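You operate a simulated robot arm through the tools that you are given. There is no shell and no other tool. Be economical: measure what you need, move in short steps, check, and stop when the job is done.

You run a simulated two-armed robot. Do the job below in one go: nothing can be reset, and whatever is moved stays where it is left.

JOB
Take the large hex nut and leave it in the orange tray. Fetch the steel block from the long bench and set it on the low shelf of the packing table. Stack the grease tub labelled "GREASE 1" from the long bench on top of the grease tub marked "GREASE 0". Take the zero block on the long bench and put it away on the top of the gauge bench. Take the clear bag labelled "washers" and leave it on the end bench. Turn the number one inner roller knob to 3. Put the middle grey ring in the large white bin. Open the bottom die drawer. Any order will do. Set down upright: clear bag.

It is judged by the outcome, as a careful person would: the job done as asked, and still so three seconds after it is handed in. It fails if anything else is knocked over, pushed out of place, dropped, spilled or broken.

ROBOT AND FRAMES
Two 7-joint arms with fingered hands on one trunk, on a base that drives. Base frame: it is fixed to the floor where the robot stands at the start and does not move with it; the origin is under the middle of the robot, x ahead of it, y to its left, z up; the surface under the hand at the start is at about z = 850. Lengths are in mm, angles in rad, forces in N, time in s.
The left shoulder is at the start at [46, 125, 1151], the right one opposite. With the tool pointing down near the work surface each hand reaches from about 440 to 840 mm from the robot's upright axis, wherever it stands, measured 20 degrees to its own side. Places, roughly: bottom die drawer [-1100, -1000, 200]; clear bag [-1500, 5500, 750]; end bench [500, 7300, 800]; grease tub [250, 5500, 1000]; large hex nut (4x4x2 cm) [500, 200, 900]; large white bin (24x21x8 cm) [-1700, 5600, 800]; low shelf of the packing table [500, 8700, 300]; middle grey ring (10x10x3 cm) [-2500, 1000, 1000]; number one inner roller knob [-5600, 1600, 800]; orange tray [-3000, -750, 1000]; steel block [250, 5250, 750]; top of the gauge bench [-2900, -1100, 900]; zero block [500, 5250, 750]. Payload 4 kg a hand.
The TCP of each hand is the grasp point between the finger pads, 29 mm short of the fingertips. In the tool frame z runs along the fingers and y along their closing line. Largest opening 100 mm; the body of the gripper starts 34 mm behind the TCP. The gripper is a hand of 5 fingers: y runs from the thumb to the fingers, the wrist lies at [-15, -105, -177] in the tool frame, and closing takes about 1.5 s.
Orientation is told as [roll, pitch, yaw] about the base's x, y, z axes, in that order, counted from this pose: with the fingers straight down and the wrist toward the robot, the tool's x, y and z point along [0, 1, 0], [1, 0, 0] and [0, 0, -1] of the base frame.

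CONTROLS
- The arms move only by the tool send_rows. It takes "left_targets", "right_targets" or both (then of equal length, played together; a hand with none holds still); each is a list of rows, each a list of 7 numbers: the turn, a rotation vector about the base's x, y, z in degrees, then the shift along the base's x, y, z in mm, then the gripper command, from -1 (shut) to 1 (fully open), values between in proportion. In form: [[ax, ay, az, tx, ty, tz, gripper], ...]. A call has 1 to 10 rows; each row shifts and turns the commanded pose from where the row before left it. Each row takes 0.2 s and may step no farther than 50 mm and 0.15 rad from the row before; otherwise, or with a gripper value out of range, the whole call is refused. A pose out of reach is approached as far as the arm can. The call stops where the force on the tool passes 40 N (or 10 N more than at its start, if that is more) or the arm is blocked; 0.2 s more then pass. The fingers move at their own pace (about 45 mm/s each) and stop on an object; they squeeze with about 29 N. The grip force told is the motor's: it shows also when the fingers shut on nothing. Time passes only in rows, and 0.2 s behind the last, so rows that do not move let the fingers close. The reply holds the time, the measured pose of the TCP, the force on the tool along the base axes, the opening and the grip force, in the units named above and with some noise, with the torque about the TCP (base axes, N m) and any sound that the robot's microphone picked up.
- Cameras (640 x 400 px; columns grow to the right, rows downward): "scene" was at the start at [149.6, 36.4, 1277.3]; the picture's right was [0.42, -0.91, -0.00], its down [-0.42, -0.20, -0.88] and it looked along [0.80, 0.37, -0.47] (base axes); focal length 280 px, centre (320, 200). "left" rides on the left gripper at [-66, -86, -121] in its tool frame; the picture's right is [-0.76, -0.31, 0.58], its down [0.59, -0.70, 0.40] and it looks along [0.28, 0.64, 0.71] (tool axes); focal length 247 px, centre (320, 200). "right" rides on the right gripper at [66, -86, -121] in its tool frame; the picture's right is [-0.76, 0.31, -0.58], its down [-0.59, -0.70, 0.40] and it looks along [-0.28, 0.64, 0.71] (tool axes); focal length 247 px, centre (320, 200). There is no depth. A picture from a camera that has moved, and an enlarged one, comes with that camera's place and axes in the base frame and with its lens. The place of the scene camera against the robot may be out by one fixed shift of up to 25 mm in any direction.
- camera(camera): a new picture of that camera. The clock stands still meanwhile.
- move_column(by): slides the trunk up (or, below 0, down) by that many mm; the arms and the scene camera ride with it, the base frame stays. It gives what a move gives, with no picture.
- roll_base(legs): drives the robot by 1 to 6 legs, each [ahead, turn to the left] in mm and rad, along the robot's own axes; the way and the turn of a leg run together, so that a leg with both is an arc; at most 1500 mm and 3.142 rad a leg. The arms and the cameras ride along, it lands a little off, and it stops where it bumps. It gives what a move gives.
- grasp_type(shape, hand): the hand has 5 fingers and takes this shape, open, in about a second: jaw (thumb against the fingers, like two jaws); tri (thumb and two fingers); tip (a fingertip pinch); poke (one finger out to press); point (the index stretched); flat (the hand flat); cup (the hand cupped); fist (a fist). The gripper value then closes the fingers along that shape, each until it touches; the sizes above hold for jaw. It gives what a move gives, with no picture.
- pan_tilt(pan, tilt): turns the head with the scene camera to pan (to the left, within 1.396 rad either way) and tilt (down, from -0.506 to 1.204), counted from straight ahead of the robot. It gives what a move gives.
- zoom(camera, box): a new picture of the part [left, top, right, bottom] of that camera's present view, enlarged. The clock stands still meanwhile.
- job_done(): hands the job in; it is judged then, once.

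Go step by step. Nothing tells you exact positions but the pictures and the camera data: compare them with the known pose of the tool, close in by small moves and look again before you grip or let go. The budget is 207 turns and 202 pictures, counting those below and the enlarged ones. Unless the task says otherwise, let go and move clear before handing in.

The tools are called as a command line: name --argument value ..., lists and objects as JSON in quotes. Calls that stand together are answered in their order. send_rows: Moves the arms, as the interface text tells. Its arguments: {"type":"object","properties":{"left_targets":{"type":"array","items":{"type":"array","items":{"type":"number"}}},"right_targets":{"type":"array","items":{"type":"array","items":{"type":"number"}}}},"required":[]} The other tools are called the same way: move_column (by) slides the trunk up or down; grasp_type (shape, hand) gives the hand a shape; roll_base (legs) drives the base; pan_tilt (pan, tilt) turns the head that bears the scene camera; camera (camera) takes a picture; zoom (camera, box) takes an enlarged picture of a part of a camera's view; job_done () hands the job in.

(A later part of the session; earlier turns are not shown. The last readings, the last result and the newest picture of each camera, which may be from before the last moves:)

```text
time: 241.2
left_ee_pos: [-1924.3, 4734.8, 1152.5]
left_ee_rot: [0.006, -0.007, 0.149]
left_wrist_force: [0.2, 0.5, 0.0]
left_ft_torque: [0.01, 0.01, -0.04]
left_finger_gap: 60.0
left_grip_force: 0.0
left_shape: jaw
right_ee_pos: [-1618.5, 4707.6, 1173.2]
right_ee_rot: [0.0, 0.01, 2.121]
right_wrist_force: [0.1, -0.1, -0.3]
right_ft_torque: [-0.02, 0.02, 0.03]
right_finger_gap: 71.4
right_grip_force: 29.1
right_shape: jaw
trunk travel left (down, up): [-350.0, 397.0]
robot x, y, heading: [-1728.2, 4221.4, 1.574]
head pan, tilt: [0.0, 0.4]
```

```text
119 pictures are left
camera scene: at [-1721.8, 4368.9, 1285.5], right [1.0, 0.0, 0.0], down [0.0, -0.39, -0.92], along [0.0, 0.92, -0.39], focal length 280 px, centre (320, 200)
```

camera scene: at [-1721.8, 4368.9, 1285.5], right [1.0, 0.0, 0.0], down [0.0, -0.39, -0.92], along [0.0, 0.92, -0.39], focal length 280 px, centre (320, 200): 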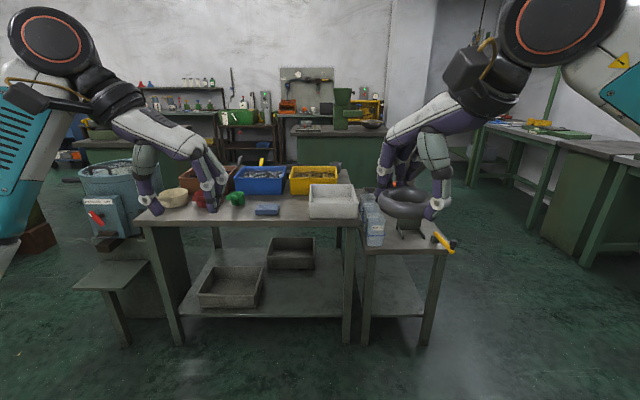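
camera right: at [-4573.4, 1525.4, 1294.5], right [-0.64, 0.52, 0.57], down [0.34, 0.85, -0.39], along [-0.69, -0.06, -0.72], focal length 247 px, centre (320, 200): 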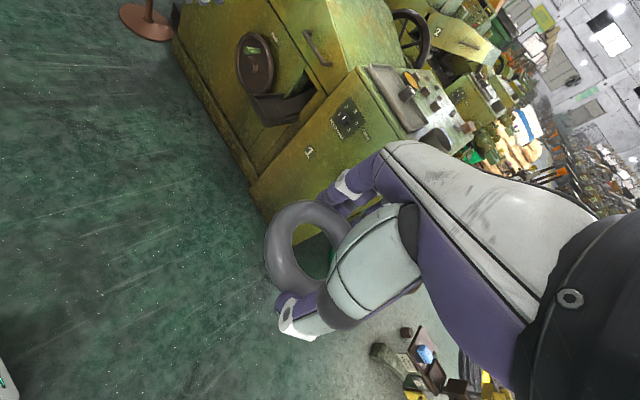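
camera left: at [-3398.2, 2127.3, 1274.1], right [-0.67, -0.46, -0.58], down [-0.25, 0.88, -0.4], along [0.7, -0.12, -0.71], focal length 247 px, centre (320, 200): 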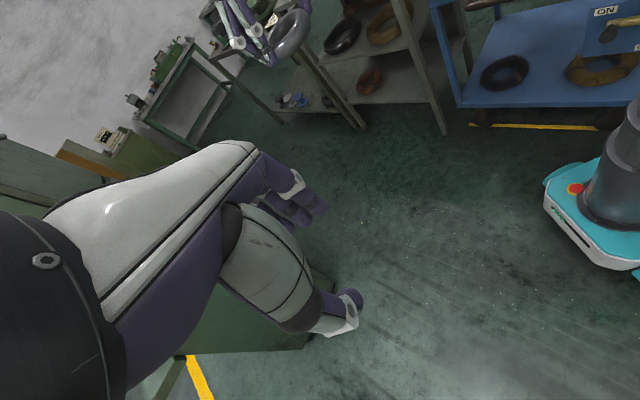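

The white bin is at about [-1669, 5424, 830], with the bags on the side table at right. Rolling closer for a precise look.

roll_base --legs '[[600, 0]]'

pan_tilt --pan -0.15 --tilt 0.6

camera --camera "scene"

camera --camera "right"

```text
time: 244.6
left_ee_pos: [-1931.3, 5335.3, 1152.8]
left_ee_rot: [0.004, -0.007, 0.154]
left_wrist_force: [0.5, -0.1, 0.1]
left_ft_torque: [-0.01, 0.02, -0.03]
left_finger_gap: 60.2
left_grip_force: 0.0
left_shape: jaw
right_ee_pos: [-1626.6, 5309.0, 1174.4]
right_ee_rot: [0.0, 0.009, 2.126]
right_wrist_force: [1.0, 0.3, -1.2]
right_ft_torque: [0.0, 0.01, 0.01]
right_finger_gap: 71.5
right_grip_force: 29.1
right_shape: jaw
trunk travel left (down, up): [-350.0, 397.0]
robot x, y, heading: [-1733.8, 4820.3, 1.58]
head pan, tilt: [0.0, 0.4]
```

```text
time: 245.3
left_ee_pos: [-1930.1, 5334.5, 1152.4]
left_ee_rot: [0.007, -0.008, 0.153]
left_wrist_force: [0.2, -0.2, 0.1]
left_ft_torque: [-0.02, 0.03, 0.01]
left_finger_gap: 60.0
left_grip_force: 0.1
left_shape: jaw
right_ee_pos: [-1625.9, 5308.8, 1175.3]
right_ee_rot: [0.0, 0.007, 2.128]
right_wrist_force: [0.3, -0.6, 0.9]
right_ft_torque: [-0.02, 0.01, 0.0]
right_finger_gap: 71.5
right_grip_force: 29.0
right_shape: jaw
trunk travel left (down, up): [-350.0, 397.0]
robot x, y, heading: [-1736.9, 4820.7, 1.579]
head pan, tilt: [-0.15, 0.6]
```

```text
118 pictures are left
camera scene: at [-1713.0, 4963.7, 1267.3], right [0.99, -0.14, 0.0], down [-0.08, -0.56, -0.83], along [0.12, 0.82, -0.56], focal length 280 px, centre (320, 200)
```

scene: 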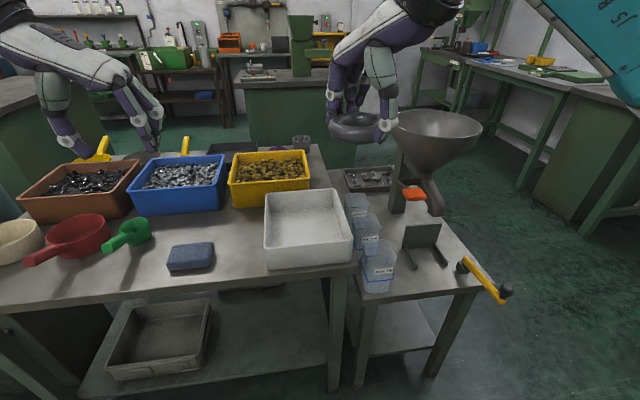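

```text
117 pictures are left
camera right: at [-1635.4, 5201.8, 1294.4], right [0.48, 0.66, 0.57], down [0.87, -0.29, -0.39], along [-0.09, 0.69, -0.72], focal length 247 px, centre (320, 200)
```

right: 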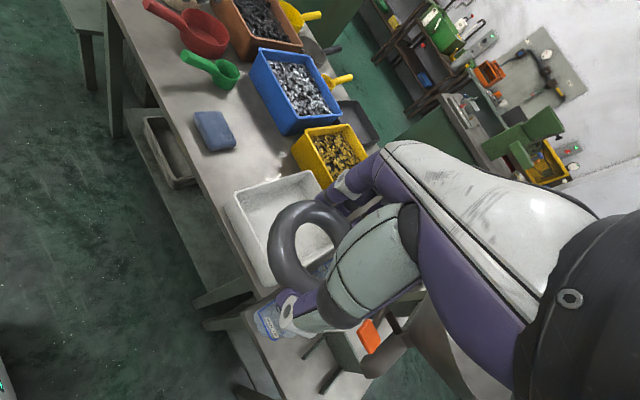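

The bin's centre is at about [-1666, 5510]. I'm rolling 80 mm closer and bringing the ring over it.

roll_base --legs '[[80, 0]]'

send_rows --right_targets '[[0, 0, 0, -13, 40, 0, -1], [0, 0, 0, -13, 40, -10, -1], [0, 0, 0, -13, 40, -20, -1], [0, 0, 0, 0, 0, -40, -1], [0, 0, 0, 0, 0, -40, -1], [0, 0, 0, 0, 0, -40, -1]]'

camera --camera "right"

camera --camera "scene"

```text
time: 246.4
left_ee_pos: [-1931.4, 5416.1, 1151.0]
left_ee_rot: [0.005, -0.008, 0.155]
left_wrist_force: [0.0, 0.7, -0.4]
left_ft_torque: [-0.03, 0.01, 0.01]
left_finger_gap: 60.0
left_grip_force: 0.1
left_shape: jaw
right_ee_pos: [-1626.4, 5390.1, 1173.2]
right_ee_rot: [0.001, 0.01, 2.127]
right_wrist_force: [-0.1, 0.8, -1.2]
right_ft_torque: [-0.04, 0.0, -0.02]
right_finger_gap: 71.4
right_grip_force: 29.0
right_shape: jaw
trunk travel left (down, up): [-350.0, 397.0]
robot x, y, heading: [-1735.3, 4904.4, 1.582]
head pan, tilt: [-0.15, 0.6]
```

```text
time: 247.8
left_ee_pos: [-1931.0, 5415.0, 1152.5]
left_ee_rot: [0.007, -0.006, 0.151]
left_wrist_force: [-0.2, -0.5, 1.0]
left_ft_torque: [-0.01, -0.02, -0.01]
left_finger_gap: 59.7
left_grip_force: 0.2
left_shape: jaw
right_ee_pos: [-1665.1, 5509.1, 1023.3]
right_ee_rot: [0.0, 0.01, 2.128]
right_wrist_force: [-0.6, -0.7, 0.0]
right_ft_torque: [-0.04, 0.03, 0.01]
right_finger_gap: 71.3
right_grip_force: 29.2
right_shape: jaw
trunk travel left (down, up): [-350.0, 397.0]
robot x, y, heading: [-1733.8, 4901.8, 1.576]
head pan, tilt: [-0.15, 0.6]
```

```text
116 pictures are left
camera right: at [-1674.8, 5402.0, 1143.8], right [0.48, 0.66, 0.57], down [0.87, -0.29, -0.39], along [-0.09, 0.69, -0.72], focal length 247 px, centre (320, 200)
```

right: 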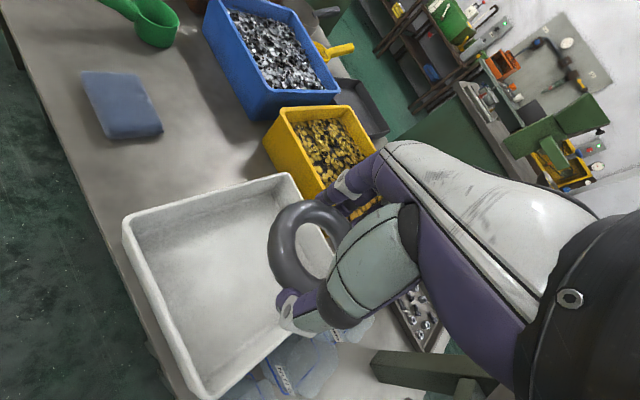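

```text
115 pictures are left
camera scene: at [-1713.3, 5044.3, 1267.2], right [0.99, -0.14, 0.0], down [-0.08, -0.56, -0.82], along [0.12, 0.82, -0.57], focal length 280 px, centre (320, 200)
```

scene: 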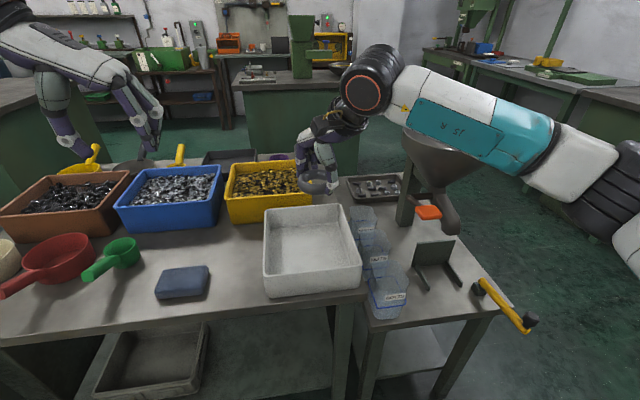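

By re-triangulation from the hand camera, the bin spans x -1780..-1577 and y 5441..5690, with its rim at z ≈ 802. I'm shifting to its centre and lowering.

send_rows --right_targets '[[0, 0, 0, -6, 28, 0, -1], [0, 0, 0, -6, 28, 0, -1], [0, 0, 0, 0, 0, -40, -1], [0, 0, 0, 0, 0, -45, -1], [0, 0, 0, 0, 0, -45, -1], [0, 0, 0, 0, 0, -30, -1]]'

camera --camera "right"

camera --camera "scene"

```text
time: 249.2
left_ee_pos: [-1931.8, 5414.1, 1152.6]
left_ee_rot: [0.004, -0.008, 0.155]
left_wrist_force: [-0.1, 0.4, 0.4]
left_ft_torque: [0.0, 0.0, -0.01]
left_finger_gap: 59.9
left_grip_force: 0.1
left_shape: jaw
right_ee_pos: [-1677.0, 5565.8, 864.3]
right_ee_rot: [-0.001, 0.009, 2.127]
right_wrist_force: [-0.3, -0.6, -0.7]
right_ft_torque: [0.0, 0.04, -0.03]
right_finger_gap: 71.0
right_grip_force: 28.8
right_shape: jaw
trunk travel left (down, up): [-350.0, 397.0]
robot x, y, heading: [-1735.1, 4900.7, 1.58]
head pan, tilt: [-0.15, 0.6]
```

```text
114 pictures are left
camera right: at [-1687.2, 5457.9, 983.9], right [0.48, 0.66, 0.57], down [0.87, -0.29, -0.39], along [-0.09, 0.69, -0.72], focal length 247 px, centre (320, 200)
```

right: 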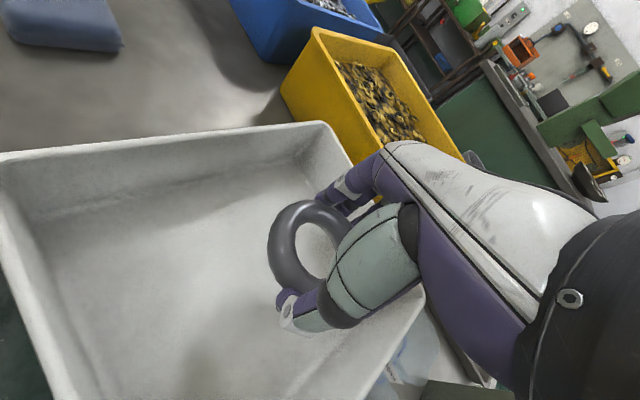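

```text
113 pictures are left
camera scene: at [-1713.6, 5044.3, 1267.2], right [0.99, -0.14, 0.0], down [-0.08, -0.56, -0.82], along [0.12, 0.82, -0.57], focal length 280 px, centre (320, 200)
```

scene: 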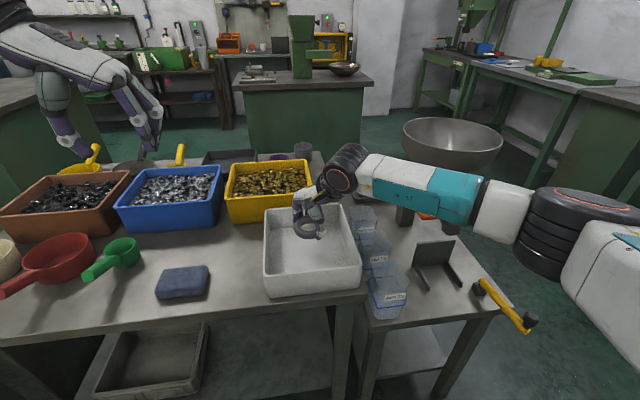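

The ring is over the bin interior. Lowering to contact.

send_rows --right_targets '[[0, 0, 0, 0, -8, -25, -1], [0, 0, 0, 0, -7, -25, -1], [0, 0, 0, 0, 0, -15, -1], [0, 0, 0, 0, 0, -8, -1], [0, 0, 0, 0, 0, -7, -1], [0, 0, 0, 0, 0, -6, -1], [0, 0, 0, 0, 0, -6, -1], [0, 0, 0, 0, 0, -6, -1], [0, 0, 0, 0, 0, -6, -1]]'

camera --camera "right"

zoom --camera "scene" --box '[230, 140, 470, 320]'

```text
time: 250.4
left_ee_pos: [-1931.5, 5414.1, 1153.5]
left_ee_rot: [0.006, -0.008, 0.152]
left_wrist_force: [-0.5, 0.3, 0.0]
left_ft_torque: [-0.02, 0.02, 0.03]
left_finger_gap: 60.1
left_grip_force: 0.1
left_shape: jaw
right_ee_pos: [-1680.7, 5554.3, 800.3]
right_ee_rot: [0.0, -0.017, 2.126]
right_wrist_force: [2.1, -3.7, 18.8]
right_ft_torque: [-0.21, -0.12, 0.01]
right_finger_gap: 71.8
right_grip_force: 28.8
right_shape: jaw
trunk travel left (down, up): [-350.0, 397.0]
robot x, y, heading: [-1731.3, 4897.0, 1.58]
head pan, tilt: [-0.15, 0.6]
stopped in row 5 (right hand): the force on the tool passed its limit at 42 N (the readings are from after the stop); the commanded pose is now the measured one
```

```text
112 pictures are left
camera right: at [-1688.9, 5445.7, 918.5], right [0.49, 0.65, 0.58], down [0.87, -0.28, -0.41], along [-0.11, 0.7, -0.7], focal length 247 px, centre (320, 200)
```

right: 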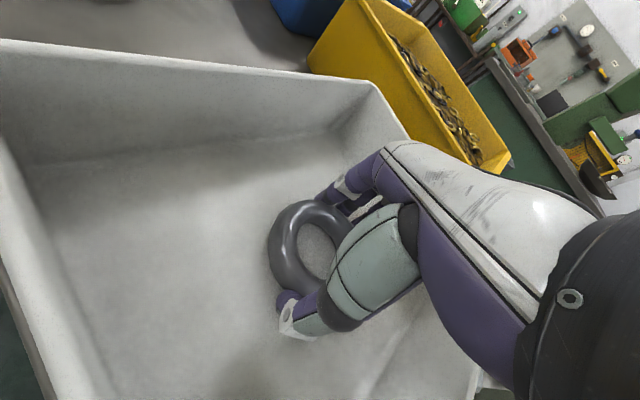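

```text
2.22 times, centred on (350, 230) of scene
camera zoom: at [-1713.8, 5043.0, 1267.3], right [0.99, -0.14, 0.0], down [-0.08, -0.56, -0.83], along [0.12, 0.82, -0.56], focal length 622 px, centre (253, 133)
```

zoom: 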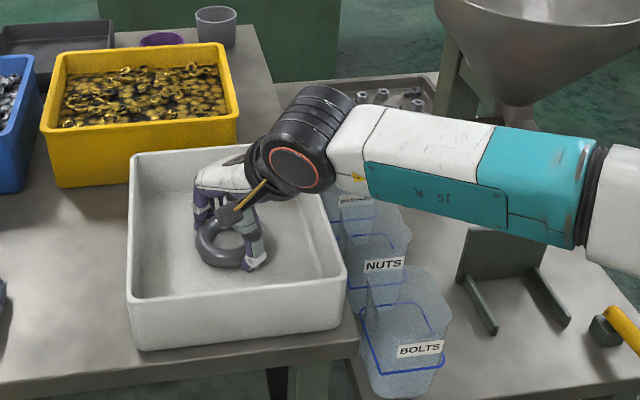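

The ring rests on the bin floor. Releasing and rising.

send_rows --right_targets '[[0, 0, 0, 0, 0, 1, 1], [0, 0, 0, 0, 0, 0, 1], [0, 0, 0, 0, 0, 0, 1], [0, 0, 0, 0, 0, 10, 1], [0, 0, 0, 0, 0, 30, 1], [0, 0, 0, 0, 0, 45, 1], [0, 0, 0, 0, 0, 45, 1], [0, 0, 0, 0, -10, 45, 1], [0, 0, 0, 0, -20, 45, 1], [0, 0, 0, 0, -25, 40, 1]]'

send_rows --right_targets '[[0, 0, 0, 0, -40, 20, 1], [0, 0, 0, 0, -40, 20, 1], [0, 0, 0, 0, -40, 20, 1], [0, 0, 0, 20, -40, 0, 1]]'

camera --camera "scene"

camera --camera "right"

```text
time: 252.6
left_ee_pos: [-1931.6, 5413.3, 1153.7]
left_ee_rot: [0.006, -0.008, 0.154]
left_wrist_force: [0.6, 0.1, -0.3]
left_ft_torque: [0.01, 0.03, 0.0]
left_finger_gap: 59.8
left_grip_force: 0.0
left_shape: jaw
right_ee_pos: [-1678.3, 5498.9, 1057.0]
right_ee_rot: [0.001, -0.009, 2.128]
right_wrist_force: [-0.6, 0.0, 0.9]
right_ft_torque: [-0.01, 0.03, -0.04]
right_finger_gap: 99.9
right_grip_force: 0.0
right_shape: jaw
trunk travel left (down, up): [-350.0, 397.0]
robot x, y, heading: [-1737.9, 4900.6, 1.573]
head pan, tilt: [-0.15, 0.6]
```

```text
time: 253.6
left_ee_pos: [-1930.6, 5414.2, 1153.2]
left_ee_rot: [0.006, -0.008, 0.151]
left_wrist_force: [-0.3, 0.9, 0.2]
left_ft_torque: [0.0, 0.0, 0.01]
left_finger_gap: 60.0
left_grip_force: 0.0
left_shape: jaw
right_ee_pos: [-1656.7, 5338.5, 1116.1]
right_ee_rot: [0.001, -0.009, 2.125]
right_wrist_force: [0.2, 0.0, 0.0]
right_ft_torque: [0.03, -0.01, 0.0]
right_finger_gap: 100.0
right_grip_force: 0.1
right_shape: jaw
trunk travel left (down, up): [-350.0, 397.0]
robot x, y, heading: [-1733.1, 4902.6, 1.583]
head pan, tilt: [-0.15, 0.6]
```

```text
110 pictures are left
camera scene: at [-1712.8, 5043.3, 1267.3], right [0.99, -0.14, 0.0], down [-0.08, -0.56, -0.83], along [0.12, 0.82, -0.56], focal length 280 px, centre (320, 200)
```

scene: 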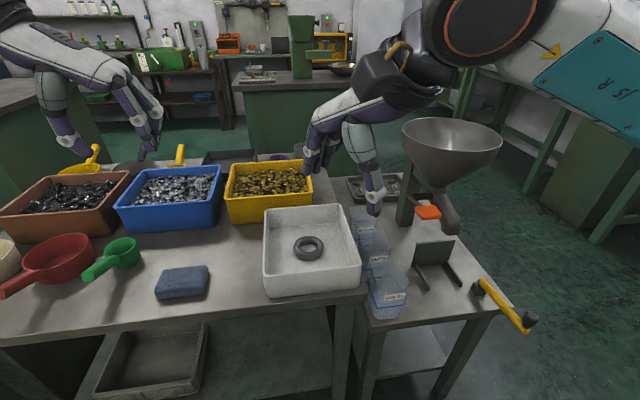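

```text
109 pictures are left
camera right: at [-1666.5, 5228.8, 1234.7], right [0.48, 0.66, 0.58], down [0.87, -0.28, -0.41], along [-0.1, 0.7, -0.71], focal length 247 px, centre (320, 200)
```

right: 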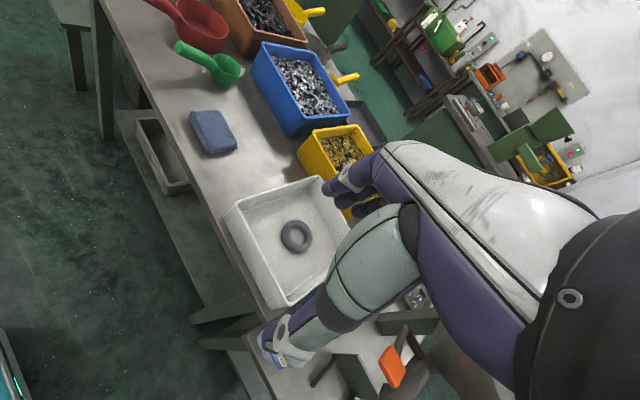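

The ring is in the white bin. Now the bags: zooming to read the labels.

zoom --camera "scene" --box '[330, 190, 430, 330]'

```text
2.86 times, centred on (380, 260) of scene
camera zoom: at [-1712.8, 5043.3, 1267.3], right [0.99, -0.14, 0.0], down [-0.08, -0.56, -0.83], along [0.12, 0.82, -0.56], focal length 800 px, centre (149, 29)
```

zoom: 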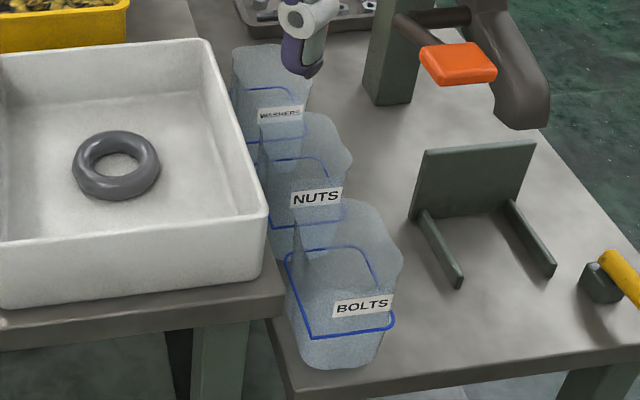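

The washers bag is the rear one, at about [-1515, 5600]. I'm moving the right hand nearer above for a look from there.

send_rows --right_targets '[[0, 0, 0, 30, 35, 0, 1], [0, 0, 0, 30, 35, 0, 1], [0, 0, 0, 30, 35, 0, 1], [0, 0, 0, 20, 30, 0, 1]]'

camera --camera "right"

zoom --camera "scene" --box '[330, 140, 490, 320]'

```text
time: 254.6
left_ee_pos: [-1931.1, 5414.5, 1152.6]
left_ee_rot: [0.005, -0.007, 0.153]
left_wrist_force: [0.3, 0.4, -0.3]
left_ft_torque: [-0.03, -0.03, -0.03]
left_finger_gap: 60.3
left_grip_force: 0.1
left_shape: jaw
right_ee_pos: [-1549.0, 5473.3, 1117.6]
right_ee_rot: [0.0, -0.008, 2.128]
right_wrist_force: [0.2, 0.9, 0.1]
right_ft_torque: [-0.04, 0.02, 0.01]
right_finger_gap: 99.7
right_grip_force: 0.1
right_shape: jaw
trunk travel left (down, up): [-350.0, 397.0]
robot x, y, heading: [-1732.1, 4904.2, 1.582]
head pan, tilt: [-0.15, 0.6]
```

```text
107 pictures are left
camera right: at [-1558.7, 5365.9, 1235.5], right [0.48, 0.66, 0.58], down [0.87, -0.28, -0.4], along [-0.1, 0.7, -0.71], focal length 247 px, centre (320, 200)
```

right: 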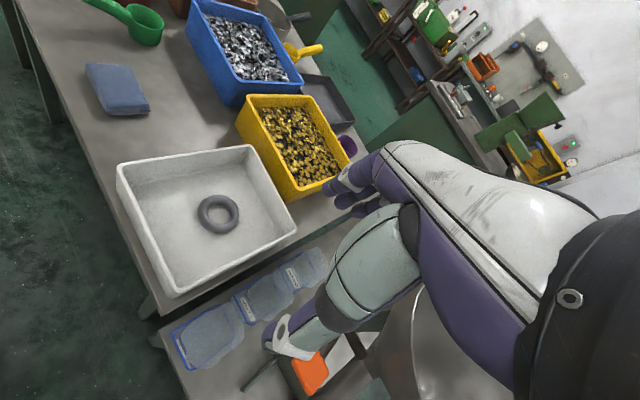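

```text
2.22 times, centred on (410, 230) of scene
camera zoom: at [-1713.5, 5044.3, 1267.2], right [0.99, -0.14, 0.0], down [-0.08, -0.56, -0.82], along [0.12, 0.82, -0.57], focal length 622 px, centre (120, 133)
```

zoom: 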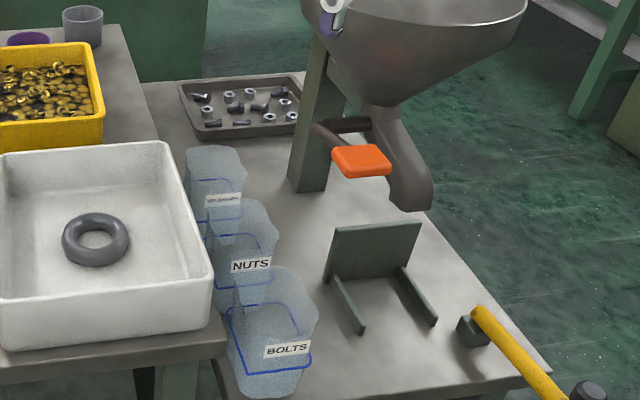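

The gap between bag and bin looks better for the fingers (closing along x). I'm rotating the right hand so its wrist points right, then looking.

send_rows --right_targets '[[0, 0, 8.3, 0, 0, 0, 1], [0, 0, 8.3, 0, 0, 0, 1], [0, 0, 8.3, 0, 0, 0, 1], [0, 0, 8.3, 0, 0, 0, 1], [0, 0, 8.3, 0, 0, 0, 1], [0, 0, 8.3, 0, 0, 0, 1], [0, 0, 8.3, 0, 0, 0, 1]]'

camera --camera "right"

```text
time: 256.2
left_ee_pos: [-1931.8, 5415.4, 1153.3]
left_ee_rot: [0.005, -0.006, 0.154]
left_wrist_force: [-0.4, 0.4, -0.1]
left_ft_torque: [0.0, 0.0, 0.01]
left_finger_gap: 59.9
left_grip_force: 0.0
left_shape: jaw
right_ee_pos: [-1550.6, 5473.8, 1115.5]
right_ee_rot: [-0.001, -0.01, 2.224]
right_wrist_force: [-0.5, -0.4, -0.6]
right_ft_torque: [-0.02, 0.01, 0.03]
right_finger_gap: 100.1
right_grip_force: 0.0
right_shape: jaw
right hand out of reach, approached as far as the arm can: row 2, 3, 4, 5, 6, 7
trunk travel left (down, up): [-350.0, 397.0]
robot x, y, heading: [-1737.9, 4901.6, 1.58]
head pan, tilt: [-0.15, 0.6]
```

```text
105 pictures are left
camera right: at [-1548.4, 5364.8, 1235.8], right [0.42, 0.7, 0.58], down [0.89, -0.2, -0.4], along [-0.17, 0.69, -0.71], focal length 247 px, centre (320, 200)
```

right: 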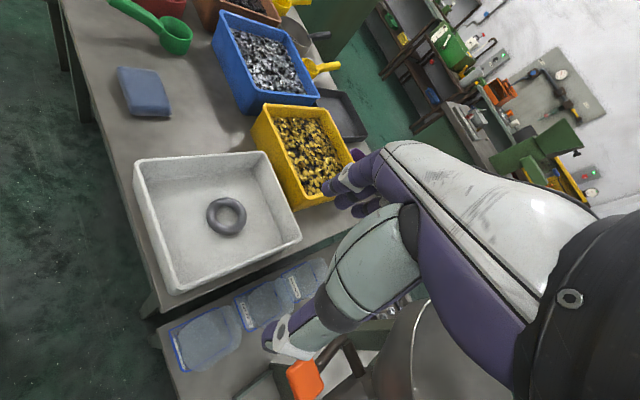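

The right wrist can't turn that far here, but the left hand already has the right orientation. I'll shift the robot to the right so the left hand can take the bag.

send_rows --right_targets '[[0, 0, 0, -5, -35, 20, 1], [0, 0, 0, -5, -35, 20, 1], [0, 0, 0, 0, -35, 0, 1]]' --left_targets '[[0, 0, 0, 0, 0, 0, 1], [0, 0, 0, 0, 0, 0, 1], [0, 0, 0, 0, 0, 0, 1]]'

roll_base --legs '[[-250, 0], [0, -1.57], [450, 0], [0, 1.57], [300, 0]]'

pan_tilt --pan 0.3 --tilt 0.6

camera --camera "scene"

camera --camera "left"

```text
time: 257.0
left_ee_pos: [-1930.5, 5413.5, 1154.3]
left_ee_rot: [0.004, -0.008, 0.153]
left_wrist_force: [-0.9, 0.3, 0.5]
left_ft_torque: [-0.01, 0.06, -0.02]
left_finger_gap: 100.1
left_grip_force: 0.1
left_shape: jaw
right_ee_pos: [-1560.4, 5368.6, 1156.6]
right_ee_rot: [0.0, -0.01, 2.224]
right_wrist_force: [-0.1, -0.3, -0.5]
right_ft_torque: [-0.01, 0.02, 0.02]
right_finger_gap: 99.9
right_grip_force: 0.0
right_shape: jaw
trunk travel left (down, up): [-350.0, 397.0]
robot x, y, heading: [-1734.5, 4900.8, 1.577]
head pan, tilt: [-0.15, 0.6]
```

```text
time: 270.6
left_ee_pos: [-1480.8, 5467.1, 1152.5]
left_ee_rot: [0.006, -0.005, 0.151]
left_wrist_force: [0.1, 1.6, -0.4]
left_ft_torque: [0.0, -0.02, 0.01]
left_finger_gap: 99.7
left_grip_force: 0.0
left_shape: jaw
right_ee_pos: [-1108.0, 5419.9, 1156.1]
right_ee_rot: [0.0, -0.009, 2.223]
right_wrist_force: [-0.3, -0.2, 0.5]
right_ft_torque: [0.01, -0.02, 0.02]
right_finger_gap: 100.0
right_grip_force: 0.1
right_shape: jaw
trunk travel left (down, up): [-350.0, 397.0]
robot x, y, heading: [-1285.1, 4951.7, 1.58]
head pan, tilt: [-0.15, 0.6]
```

```text
time: 271.5
left_ee_pos: [-1481.8, 5465.6, 1153.1]
left_ee_rot: [0.005, -0.008, 0.151]
left_wrist_force: [-0.3, -0.4, -0.1]
left_ft_torque: [0.03, 0.01, -0.02]
left_finger_gap: 99.8
left_grip_force: 0.0
left_shape: jaw
right_ee_pos: [-1109.2, 5418.2, 1156.9]
right_ee_rot: [0.001, -0.009, 2.222]
right_wrist_force: [0.5, 0.2, -1.0]
right_ft_torque: [0.0, 0.0, 0.01]
right_finger_gap: 100.0
right_grip_force: 0.0
right_shape: jaw
trunk travel left (down, up): [-350.0, 397.0]
robot x, y, heading: [-1283.3, 4953.5, 1.575]
head pan, tilt: [0.3, 0.6]
```

```text
104 pictures are left
camera scene: at [-1302.7, 5091.4, 1267.2], right [0.95, 0.3, 0.0], down [0.17, -0.54, -0.82], along [-0.25, 0.79, -0.57], focal length 280 px, centre (320, 200)
```

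scene: 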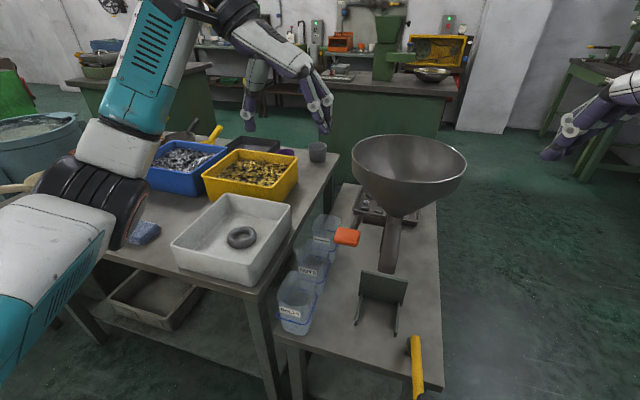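

```text
103 pictures are left
camera left: at [-1555.0, 5386.9, 1274.2], right [-0.19, -0.79, -0.58], down [-0.78, 0.48, -0.4], along [0.6, 0.38, -0.71], focal length 247 px, centre (320, 200)
```

left: 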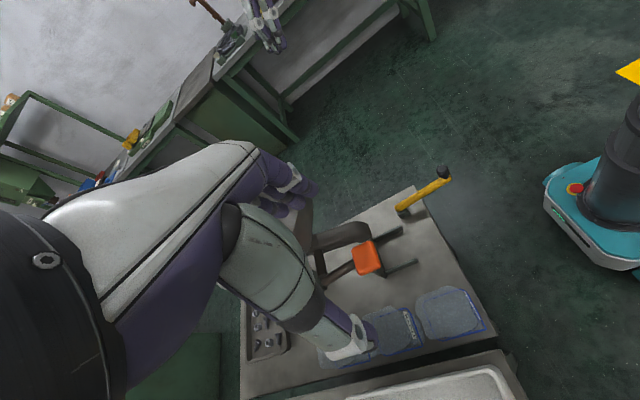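

The bags are at x ≈ -1500, with the washers bag the rear one at y ≈ 5675. I'm lowering the left hand partway for a closer look.

send_rows --left_targets '[[0, 0, 0, -4, 40, -20, 1], [0, 0, 0, -4, 40, -25, 1], [0, 0, 0, -4, 40, -25, 1], [0, 0, 0, -4, 40, -25, 1], [0, 0, 0, -4, 15, -25, 1], [0, 0, 0, 0, 0, -20, 1]]'

camera --camera "left"

zoom --camera "scene" --box '[220, 120, 420, 340]'

```text
time: 272.9
left_ee_pos: [-1500.1, 5641.6, 1012.4]
left_ee_rot: [0.007, -0.008, 0.15]
left_wrist_force: [-0.2, 0.3, 0.2]
left_ft_torque: [0.0, -0.09, 0.01]
left_finger_gap: 99.9
left_grip_force: 0.1
left_shape: jaw
right_ee_pos: [-1108.5, 5419.2, 1157.6]
right_ee_rot: [-0.001, -0.008, 2.222]
right_wrist_force: [-0.5, 0.1, 0.4]
right_ft_torque: [-0.03, 0.0, 0.01]
right_finger_gap: 100.1
right_grip_force: 0.1
right_shape: jaw
trunk travel left (down, up): [-350.0, 397.0]
robot x, y, heading: [-1289.8, 4952.8, 1.579]
head pan, tilt: [0.3, 0.6]
```

```text
102 pictures are left
camera left: at [-1575.4, 5562.4, 1133.4], right [-0.19, -0.79, -0.58], down [-0.78, 0.48, -0.4], along [0.6, 0.38, -0.71], focal length 247 px, centre (320, 200)
```

left: 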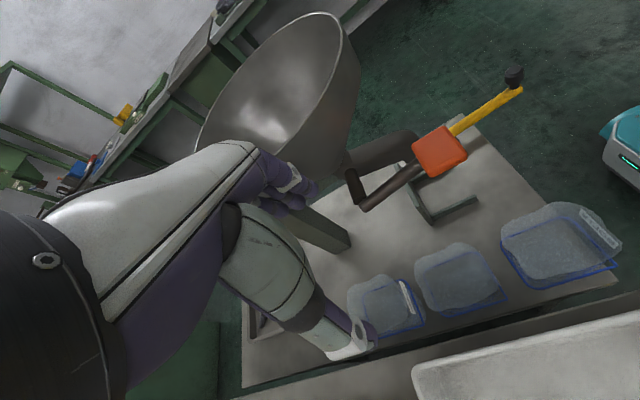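

```text
1.82 times, centred on (320, 230) of scene
camera zoom: at [-1303.0, 5091.7, 1267.2], right [0.95, 0.3, 0.0], down [0.17, -0.54, -0.82], along [-0.25, 0.79, -0.57], focal length 509 px, centre (320, 146)
```

zoom: 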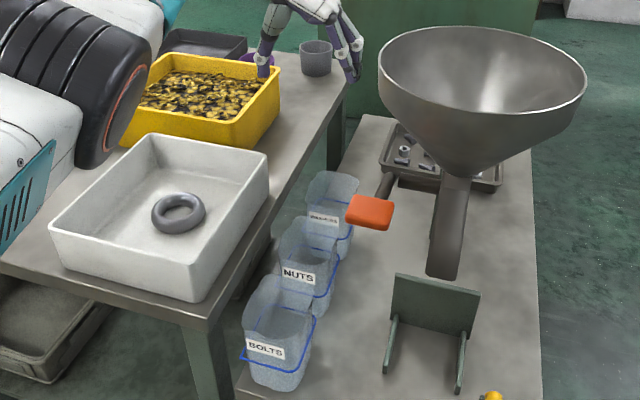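

The side table seems lower (bags centred at z ≈ 700). I'm lowering further for a better fix.

send_rows --left_targets '[[0, 0, 0, 0, 20, -40, 1], [0, 0, 0, 0, 20, -40, 1], [0, 0, 0, 0, 0, -40, 1]]'

camera --camera "left"

zoom --camera "scene" --box '[220, 120, 420, 340]'

```text
time: 273.7
left_ee_pos: [-1501.7, 5645.5, 900.1]
left_ee_rot: [0.005, -0.006, 0.151]
left_wrist_force: [-0.3, 0.8, -0.3]
left_ft_torque: [0.0, 0.0, 0.0]
left_finger_gap: 100.0
left_grip_force: 0.1
left_shape: jaw
left hand out of reach, approached as far as the arm can: row 1, 2, 3
right_ee_pos: [-1108.7, 5419.2, 1155.5]
right_ee_rot: [-0.001, -0.007, 2.223]
right_wrist_force: [-0.1, 0.5, -0.3]
right_ft_torque: [-0.03, -0.02, -0.01]
right_finger_gap: 100.3
right_grip_force: 0.0
right_shape: jaw
trunk travel left (down, up): [-350.0, 397.0]
robot x, y, heading: [-1286.3, 4953.6, 1.579]
head pan, tilt: [0.3, 0.6]
```

```text
100 pictures are left
camera left: at [-1577.2, 5566.0, 1021.7], right [-0.19, -0.79, -0.58], down [-0.78, 0.48, -0.4], along [0.6, 0.38, -0.71], focal length 247 px, centre (320, 200)
```

left: 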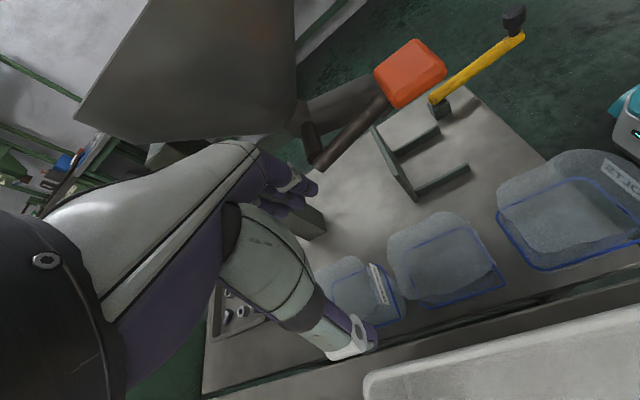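

```text
1.82 times, centred on (320, 230) of scene
camera zoom: at [-1303.2, 5091.8, 1267.2], right [0.95, 0.3, 0.0], down [0.17, -0.54, -0.82], along [-0.25, 0.79, -0.57], focal length 509 px, centre (320, 146)
```

zoom: 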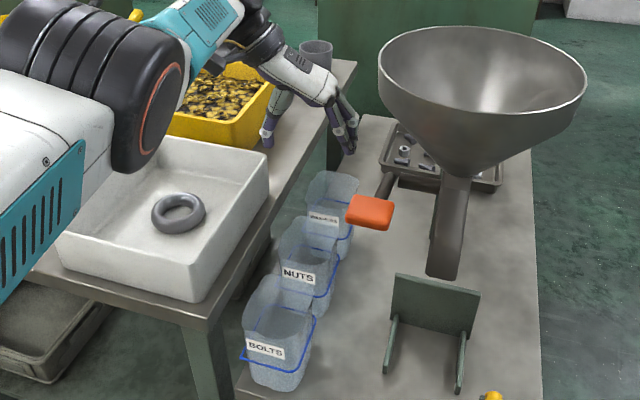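

I'll take the bag closing along y instead (thumb in the gap between the bags), which avoids the funnel bowl. Raising and rotating the left hand.

send_rows --left_targets '[[0, 0, 0, 0, 0, 45, 1], [0, 0, 4, 0, 0, 45, 1], [0, 0, 8.2, 0, 0, 10, 1], [0, 0, 8.2, 0, 0, 0, 1], [0, 0, 8.2, 0, 0, 0, 1], [0, 0, 8.2, 0, 0, 0, 1], [0, 0, 8.2, 0, 0, 0, 1], [0, 0, 8.2, 0, 0, 0, 1], [0, 0, 8.2, 0, 0, 0, 1], [0, 0, 8.2, 0, 0, 0, 1]]'

camera --camera "left"

```text
time: 275.9
left_ee_pos: [-1519.6, 5754.3, 1005.2]
left_ee_rot: [0.006, -0.007, 1.366]
left_wrist_force: [0.4, -0.3, 0.2]
left_ft_torque: [0.01, -0.03, 0.02]
left_finger_gap: 100.0
left_grip_force: 0.0
left_shape: jaw
left hand out of reach, approached as far as the arm can: row 2, 3, 4, 5, 6, 7, 8, 9, 10
right_ee_pos: [-1107.8, 5419.8, 1156.8]
right_ee_rot: [-0.001, -0.01, 2.221]
right_wrist_force: [-0.3, 0.0, -0.5]
right_ft_torque: [0.03, 0.01, -0.02]
right_finger_gap: 99.8
right_grip_force: 0.0
right_shape: jaw
trunk travel left (down, up): [-350.0, 397.0]
robot x, y, heading: [-1288.5, 4949.5, 1.578]
head pan, tilt: [0.3, 0.6]
```

```text
98 pictures are left
camera left: at [-1472.2, 5655.8, 1127.1], right [0.68, -0.45, -0.58], down [-0.72, -0.57, -0.4], along [-0.15, 0.69, -0.71], focal length 247 px, centre (320, 200)
```

left: 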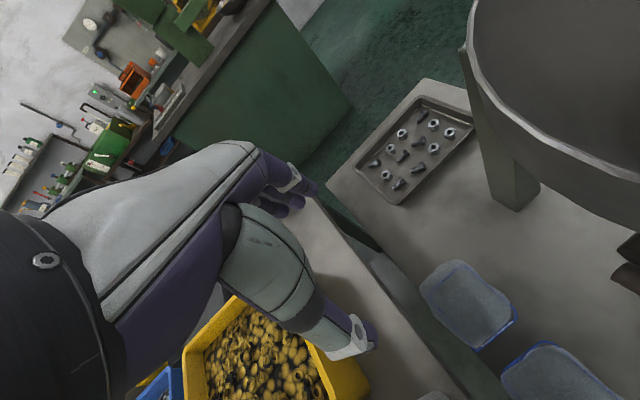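

The washers bag is at about [-1483, 5712]. I'm zooming to measure the gap to the NUTS bag.

zoom --camera "left" --box '[380, 230, 640, 400]'

```text
2.35 times, centred on (510, 315) of left
camera zoom: at [-1472.2, 5655.8, 1127.1], right [0.68, -0.45, -0.58], down [-0.72, -0.57, -0.4], along [-0.15, 0.69, -0.71], focal length 581 px, centre (-127, -71)
```

zoom: 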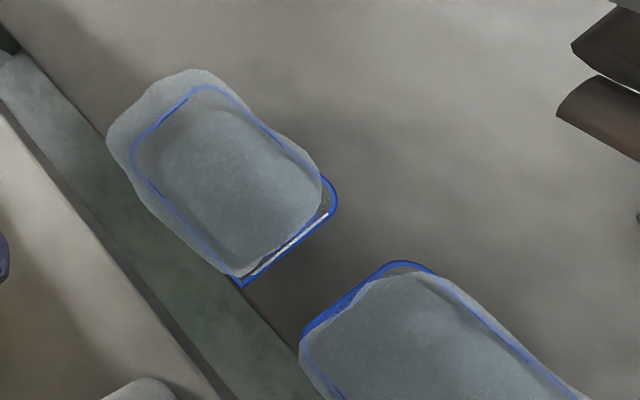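

The gap is about 55 mm, enough for the thumb. I'm rolling 120 mm closer and bringing the hand above the bag.

roll_base --legs '[[120, 0]]'

send_rows --left_targets '[[0, 0, 4, 10, -40, 0, 1], [0, 0, 4, 10, -40, 0, 1], [0, 0, 4, 10, -40, 0, 1], [0, 0, 0, 5, -40, 0, 1]]'

camera --camera "left"

```text
time: 277.1
left_ee_pos: [-1521.7, 5875.6, 1004.4]
left_ee_rot: [0.006, -0.006, 1.365]
left_wrist_force: [-1.0, 0.3, -0.4]
left_ft_torque: [-0.01, 0.05, -0.02]
left_finger_gap: 100.1
left_grip_force: 0.1
left_shape: jaw
right_ee_pos: [-1108.9, 5540.4, 1155.6]
right_ee_rot: [0.0, -0.006, 2.22]
right_wrist_force: [0.6, 0.1, -0.2]
right_ft_torque: [-0.01, -0.01, 0.02]
right_finger_gap: 99.8
right_grip_force: 0.1
right_shape: jaw
trunk travel left (down, up): [-350.0, 397.0]
robot x, y, heading: [-1283.9, 5070.5, 1.575]
head pan, tilt: [0.3, 0.6]
```

```text
time: 278.1
left_ee_pos: [-1498.1, 5882.7, 1015.7]
left_ee_rot: [0.007, -0.005, 1.573]
left_wrist_force: [0.0, -0.1, -0.2]
left_ft_torque: [0.02, 0.03, 0.02]
left_finger_gap: 99.9
left_grip_force: 0.1
left_shape: jaw
left hand out of reach, approached as far as the arm can: row 1, 2, 3, 4
right_ee_pos: [-1108.9, 5539.4, 1156.9]
right_ee_rot: [-0.002, -0.008, 2.22]
right_wrist_force: [0.0, -0.9, 0.0]
right_ft_torque: [-0.04, 0.0, 0.03]
right_finger_gap: 99.6
right_grip_force: 0.1
right_shape: jaw
trunk travel left (down, up): [-350.0, 397.0]
robot x, y, heading: [-1285.9, 5071.8, 1.576]
head pan, tilt: [0.3, 0.6]
```

```text
96 pictures are left
camera left: at [-1431.0, 5795.7, 1137.5], right [0.76, -0.3, -0.58], down [-0.59, -0.7, -0.4], along [-0.29, 0.64, -0.71], focal length 247 px, centre (320, 200)
```

left: 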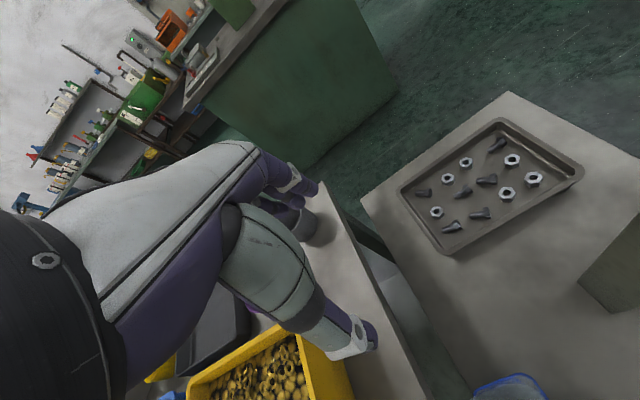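

The arm got stuck stretched out. Trying plain retreat without rotation.

send_rows --left_targets '[[0, 0, 0, 0, -30, 20, 1], [0, 0, 0, 0, -40, 0, 1], [0, 0, 0, 0, -40, 0, 1], [0, 0, 0, 0, -40, 0, 1], [0, 0, 0, 0, -20, 0, 1]]'

camera --camera "scene"

```text
time: 279.4
left_ee_pos: [-1499.6, 5881.0, 1038.0]
left_ee_rot: [0.006, -0.006, 1.573]
left_wrist_force: [0.3, -0.2, -0.3]
left_ft_torque: [0.0, -0.05, 0.05]
left_finger_gap: 99.9
left_grip_force: 0.0
left_shape: jaw
left hand out of reach, approached as far as the arm can: row 1, 2, 3, 4, 5
right_ee_pos: [-1109.3, 5539.0, 1156.8]
right_ee_rot: [0.0, -0.009, 2.22]
right_wrist_force: [0.0, 0.5, 0.1]
right_ft_torque: [-0.01, 0.01, 0.01]
right_finger_gap: 100.2
right_grip_force: 0.0
right_shape: jaw
trunk travel left (down, up): [-350.0, 397.0]
robot x, y, heading: [-1284.3, 5069.0, 1.571]
head pan, tilt: [0.3, 0.6]
```

```text
95 pictures are left
camera scene: at [-1303.4, 5211.5, 1267.2], right [0.95, 0.3, 0.0], down [0.17, -0.54, -0.82], along [-0.25, 0.79, -0.57], focal length 280 px, centre (320, 200)
```

scene: 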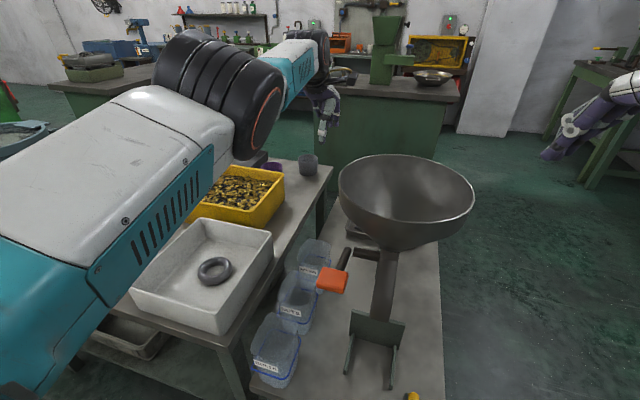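

I'm rotating the yaw partway back while retracting to get free.

send_rows --left_targets '[[0, 0, -8.5, 0, -10, 0, 1], [0, 0, -8.5, 0, -20, 0, 1], [0, 0, -8.5, 0, -30, 0, 1], [0, 0, -8.5, 0, -30, 0, 1], [0, 0, -8.5, 0, -20, 0, 1], [0, 0, -8.5, 0, -10, 0, 1], [0, 0, 0, 0, 0, 0, 1]]'

camera --camera "left"

```text
time: 280.9
left_ee_pos: [-1507.1, 5818.9, 1045.5]
left_ee_rot: [0.005, -0.005, 0.682]
left_wrist_force: [-0.6, 0.6, 0.4]
left_ft_torque: [-0.04, 0.01, 0.02]
left_finger_gap: 99.8
left_grip_force: 0.0
left_shape: jaw
left hand out of reach, approached as far as the arm can: row 1, 2, 3, 4, 5, 6
right_ee_pos: [-1108.9, 5539.3, 1156.6]
right_ee_rot: [0.0, -0.008, 2.221]
right_wrist_force: [0.6, 0.1, -0.6]
right_ft_torque: [0.02, -0.02, 0.04]
right_finger_gap: 99.8
right_grip_force: 0.0
right_shape: jaw
trunk travel left (down, up): [-350.0, 397.0]
robot x, y, heading: [-1287.0, 5074.7, 1.573]
head pan, tilt: [0.3, 0.6]
```

```text
94 pictures are left
camera left: at [-1532.2, 5713.1, 1166.2], right [0.24, -0.78, -0.58], down [-0.92, 0.02, -0.4], along [0.32, 0.63, -0.71], focal length 247 px, centre (320, 200)
```

left: 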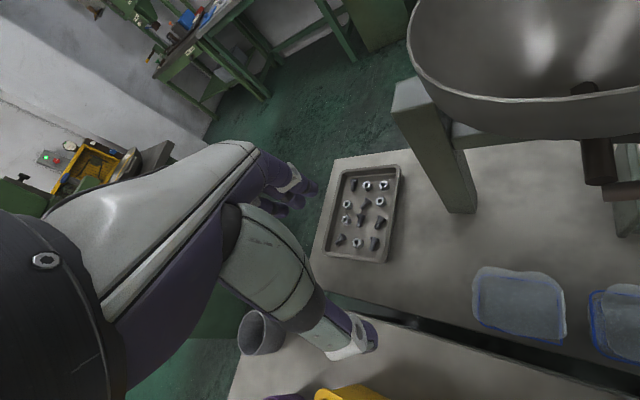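

Now free at yaw 0.68. I'm moving back over the bag with a moderate yaw toward 1.1.

send_rows --left_targets '[[0, 0, 0, 4, -30, 0, 1], [0, 0, 0, 4, -30, 0, 1], [0, 0, 0, 4, -30, 0, 1], [0, 0, 0, 4, -14, 0, 1], [0, 0, 8, 0, 0, 0, 1], [0, 0, 8, 0, 0, 0, 1], [0, 0, 8, 0, 0, 0, 1], [0, 0, 8, 0, 0, 0, 1]]'

camera --camera "left"

```text
time: 282.8
left_ee_pos: [-1490.5, 5715.5, 1044.5]
left_ee_rot: [0.005, -0.006, 1.244]
left_wrist_force: [-0.6, -0.1, -0.1]
left_ft_torque: [0.0, 0.04, -0.04]
left_finger_gap: 100.0
left_grip_force: 0.2
left_shape: jaw
right_ee_pos: [-1109.4, 5538.6, 1156.1]
right_ee_rot: [0.0, -0.01, 2.219]
right_wrist_force: [0.1, -0.3, -0.3]
right_ft_torque: [0.01, -0.01, 0.01]
right_finger_gap: 99.9
right_grip_force: 0.0
right_shape: jaw
trunk travel left (down, up): [-350.0, 397.0]
robot x, y, heading: [-1285.5, 5071.6, 1.573]
head pan, tilt: [0.3, 0.6]
```

```text
93 pictures are left
camera left: at [-1455.2, 5612.4, 1165.6], right [0.62, -0.53, -0.58], down [-0.78, -0.47, -0.4], along [-0.06, 0.7, -0.71], focal length 247 px, centre (320, 200)
```

left: 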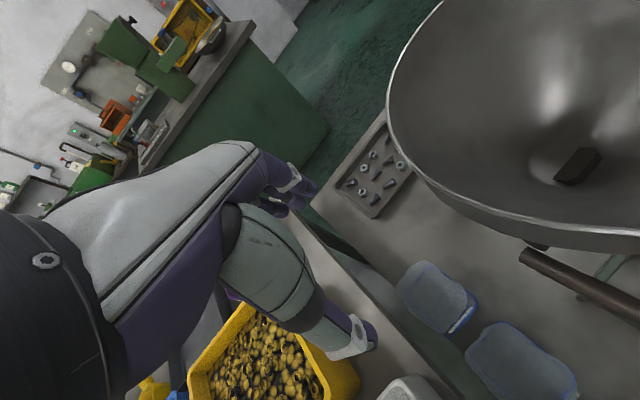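

That works. A little more yaw, then descend over the bag.

send_rows --left_targets '[[0, 0, 8, 2, 0, 0, 1], [0, 0, 8, 2, 0, -20, 1], [0, 0, 0, 0, 0, -45, 1], [0, 0, 0, 0, 0, -45, 1], [0, 0, 0, 0, 0, -45, 1], [0, 0, 0, 0, 0, -40, 1]]'

camera --camera "left"

zoom --camera "scene" --box '[220, 120, 420, 380]'

```text
time: 284.1
left_ee_pos: [-1487.9, 5715.2, 848.1]
left_ee_rot: [0.006, -0.006, 1.522]
left_wrist_force: [-0.3, 0.0, 0.1]
left_ft_torque: [0.0, -0.01, 0.0]
left_finger_gap: 99.8
left_grip_force: 0.1
left_shape: jaw
right_ee_pos: [-1110.2, 5539.7, 1157.4]
right_ee_rot: [0.0, -0.009, 2.221]
right_wrist_force: [0.6, 0.2, -0.2]
right_ft_torque: [-0.01, 0.0, 0.01]
right_finger_gap: 99.9
right_grip_force: 0.1
right_shape: jaw
trunk travel left (down, up): [-350.0, 397.0]
robot x, y, heading: [-1287.5, 5072.7, 1.571]
head pan, tilt: [0.3, 0.6]
```

```text
92 pictures are left
camera left: at [-1425.4, 5625.4, 968.5], right [0.74, -0.34, -0.58], down [-0.62, -0.67, -0.4], along [-0.26, 0.66, -0.71], focal length 247 px, centre (320, 200)
```

left: 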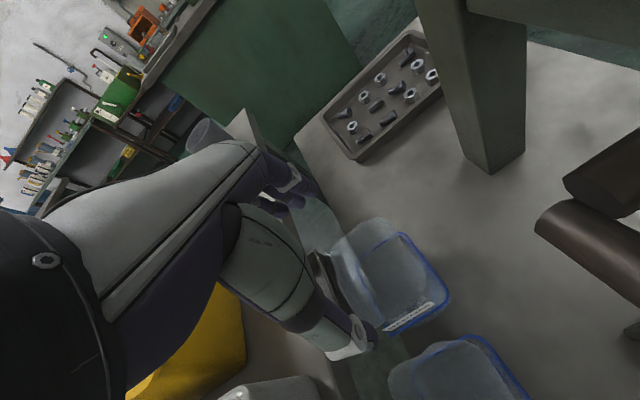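

```text
1.54 times, centred on (320, 250) of scene
camera zoom: at [-1303.4, 5211.6, 1267.2], right [0.95, 0.3, 0.0], down [0.17, -0.54, -0.82], along [-0.25, 0.79, -0.57], focal length 430 px, centre (320, 123)
```

zoom: 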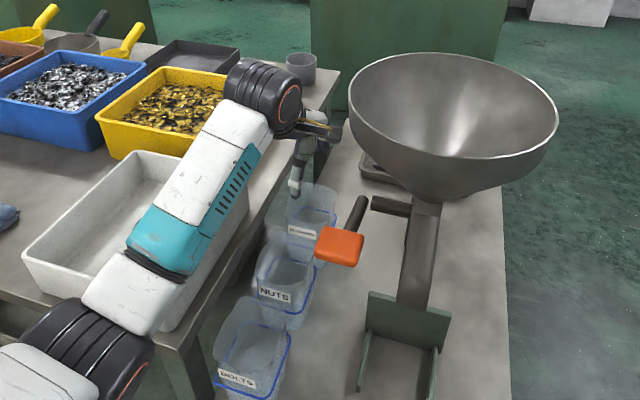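

Everything is aligned. Descending the last 95 mm around the bag.

send_rows --left_targets '[[0, 0, 1.5, 0, 0, -25, 1], [0, 0, 1.5, 0, 0, -25, 1], [0, 0, 0, 0, 0, -20, 1], [0, 0, 0, 0, 0, -15, 1], [0, 0, 0, 0, 0, -10, 1]]'

camera --camera "left"

zoom --camera "scene" --box '[240, 160, 400, 320]'

```text
time: 285.4
left_ee_pos: [-1487.5, 5716.2, 755.4]
left_ee_rot: [0.003, -0.006, 1.573]
left_wrist_force: [-0.1, 0.7, 0.2]
left_ft_torque: [0.01, -0.01, -0.01]
left_finger_gap: 100.2
left_grip_force: 0.0
left_shape: jaw
right_ee_pos: [-1110.1, 5538.6, 1155.4]
right_ee_rot: [0.001, -0.009, 2.218]
right_wrist_force: [-0.2, 0.4, -0.1]
right_ft_torque: [-0.02, -0.01, -0.02]
right_finger_gap: 99.7
right_grip_force: 0.0
right_shape: jaw
trunk travel left (down, up): [-350.0, 397.0]
robot x, y, heading: [-1284.8, 5074.6, 1.576]
head pan, tilt: [0.3, 0.6]
```

```text
90 pictures are left
camera left: at [-1420.0, 5628.9, 875.5], right [0.75, -0.3, -0.58], down [-0.59, -0.7, -0.4], along [-0.29, 0.65, -0.71], focal length 247 px, centre (320, 200)
```

left: 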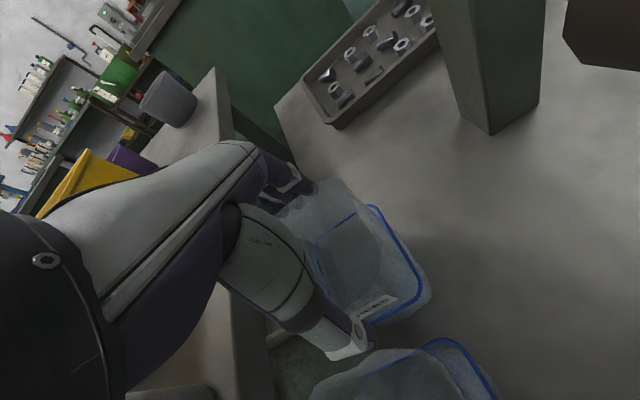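

```text
2.50 times, centred on (320, 240) of scene
camera zoom: at [-1303.4, 5211.5, 1267.2], right [0.95, 0.3, 0.0], down [0.17, -0.54, -0.82], along [-0.25, 0.79, -0.57], focal length 700 px, centre (320, 100)
```

zoom: 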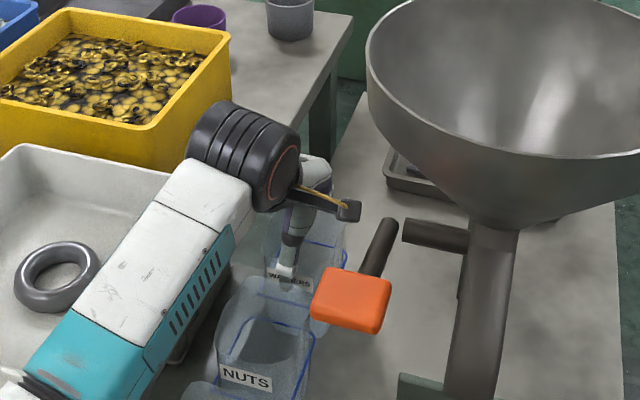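

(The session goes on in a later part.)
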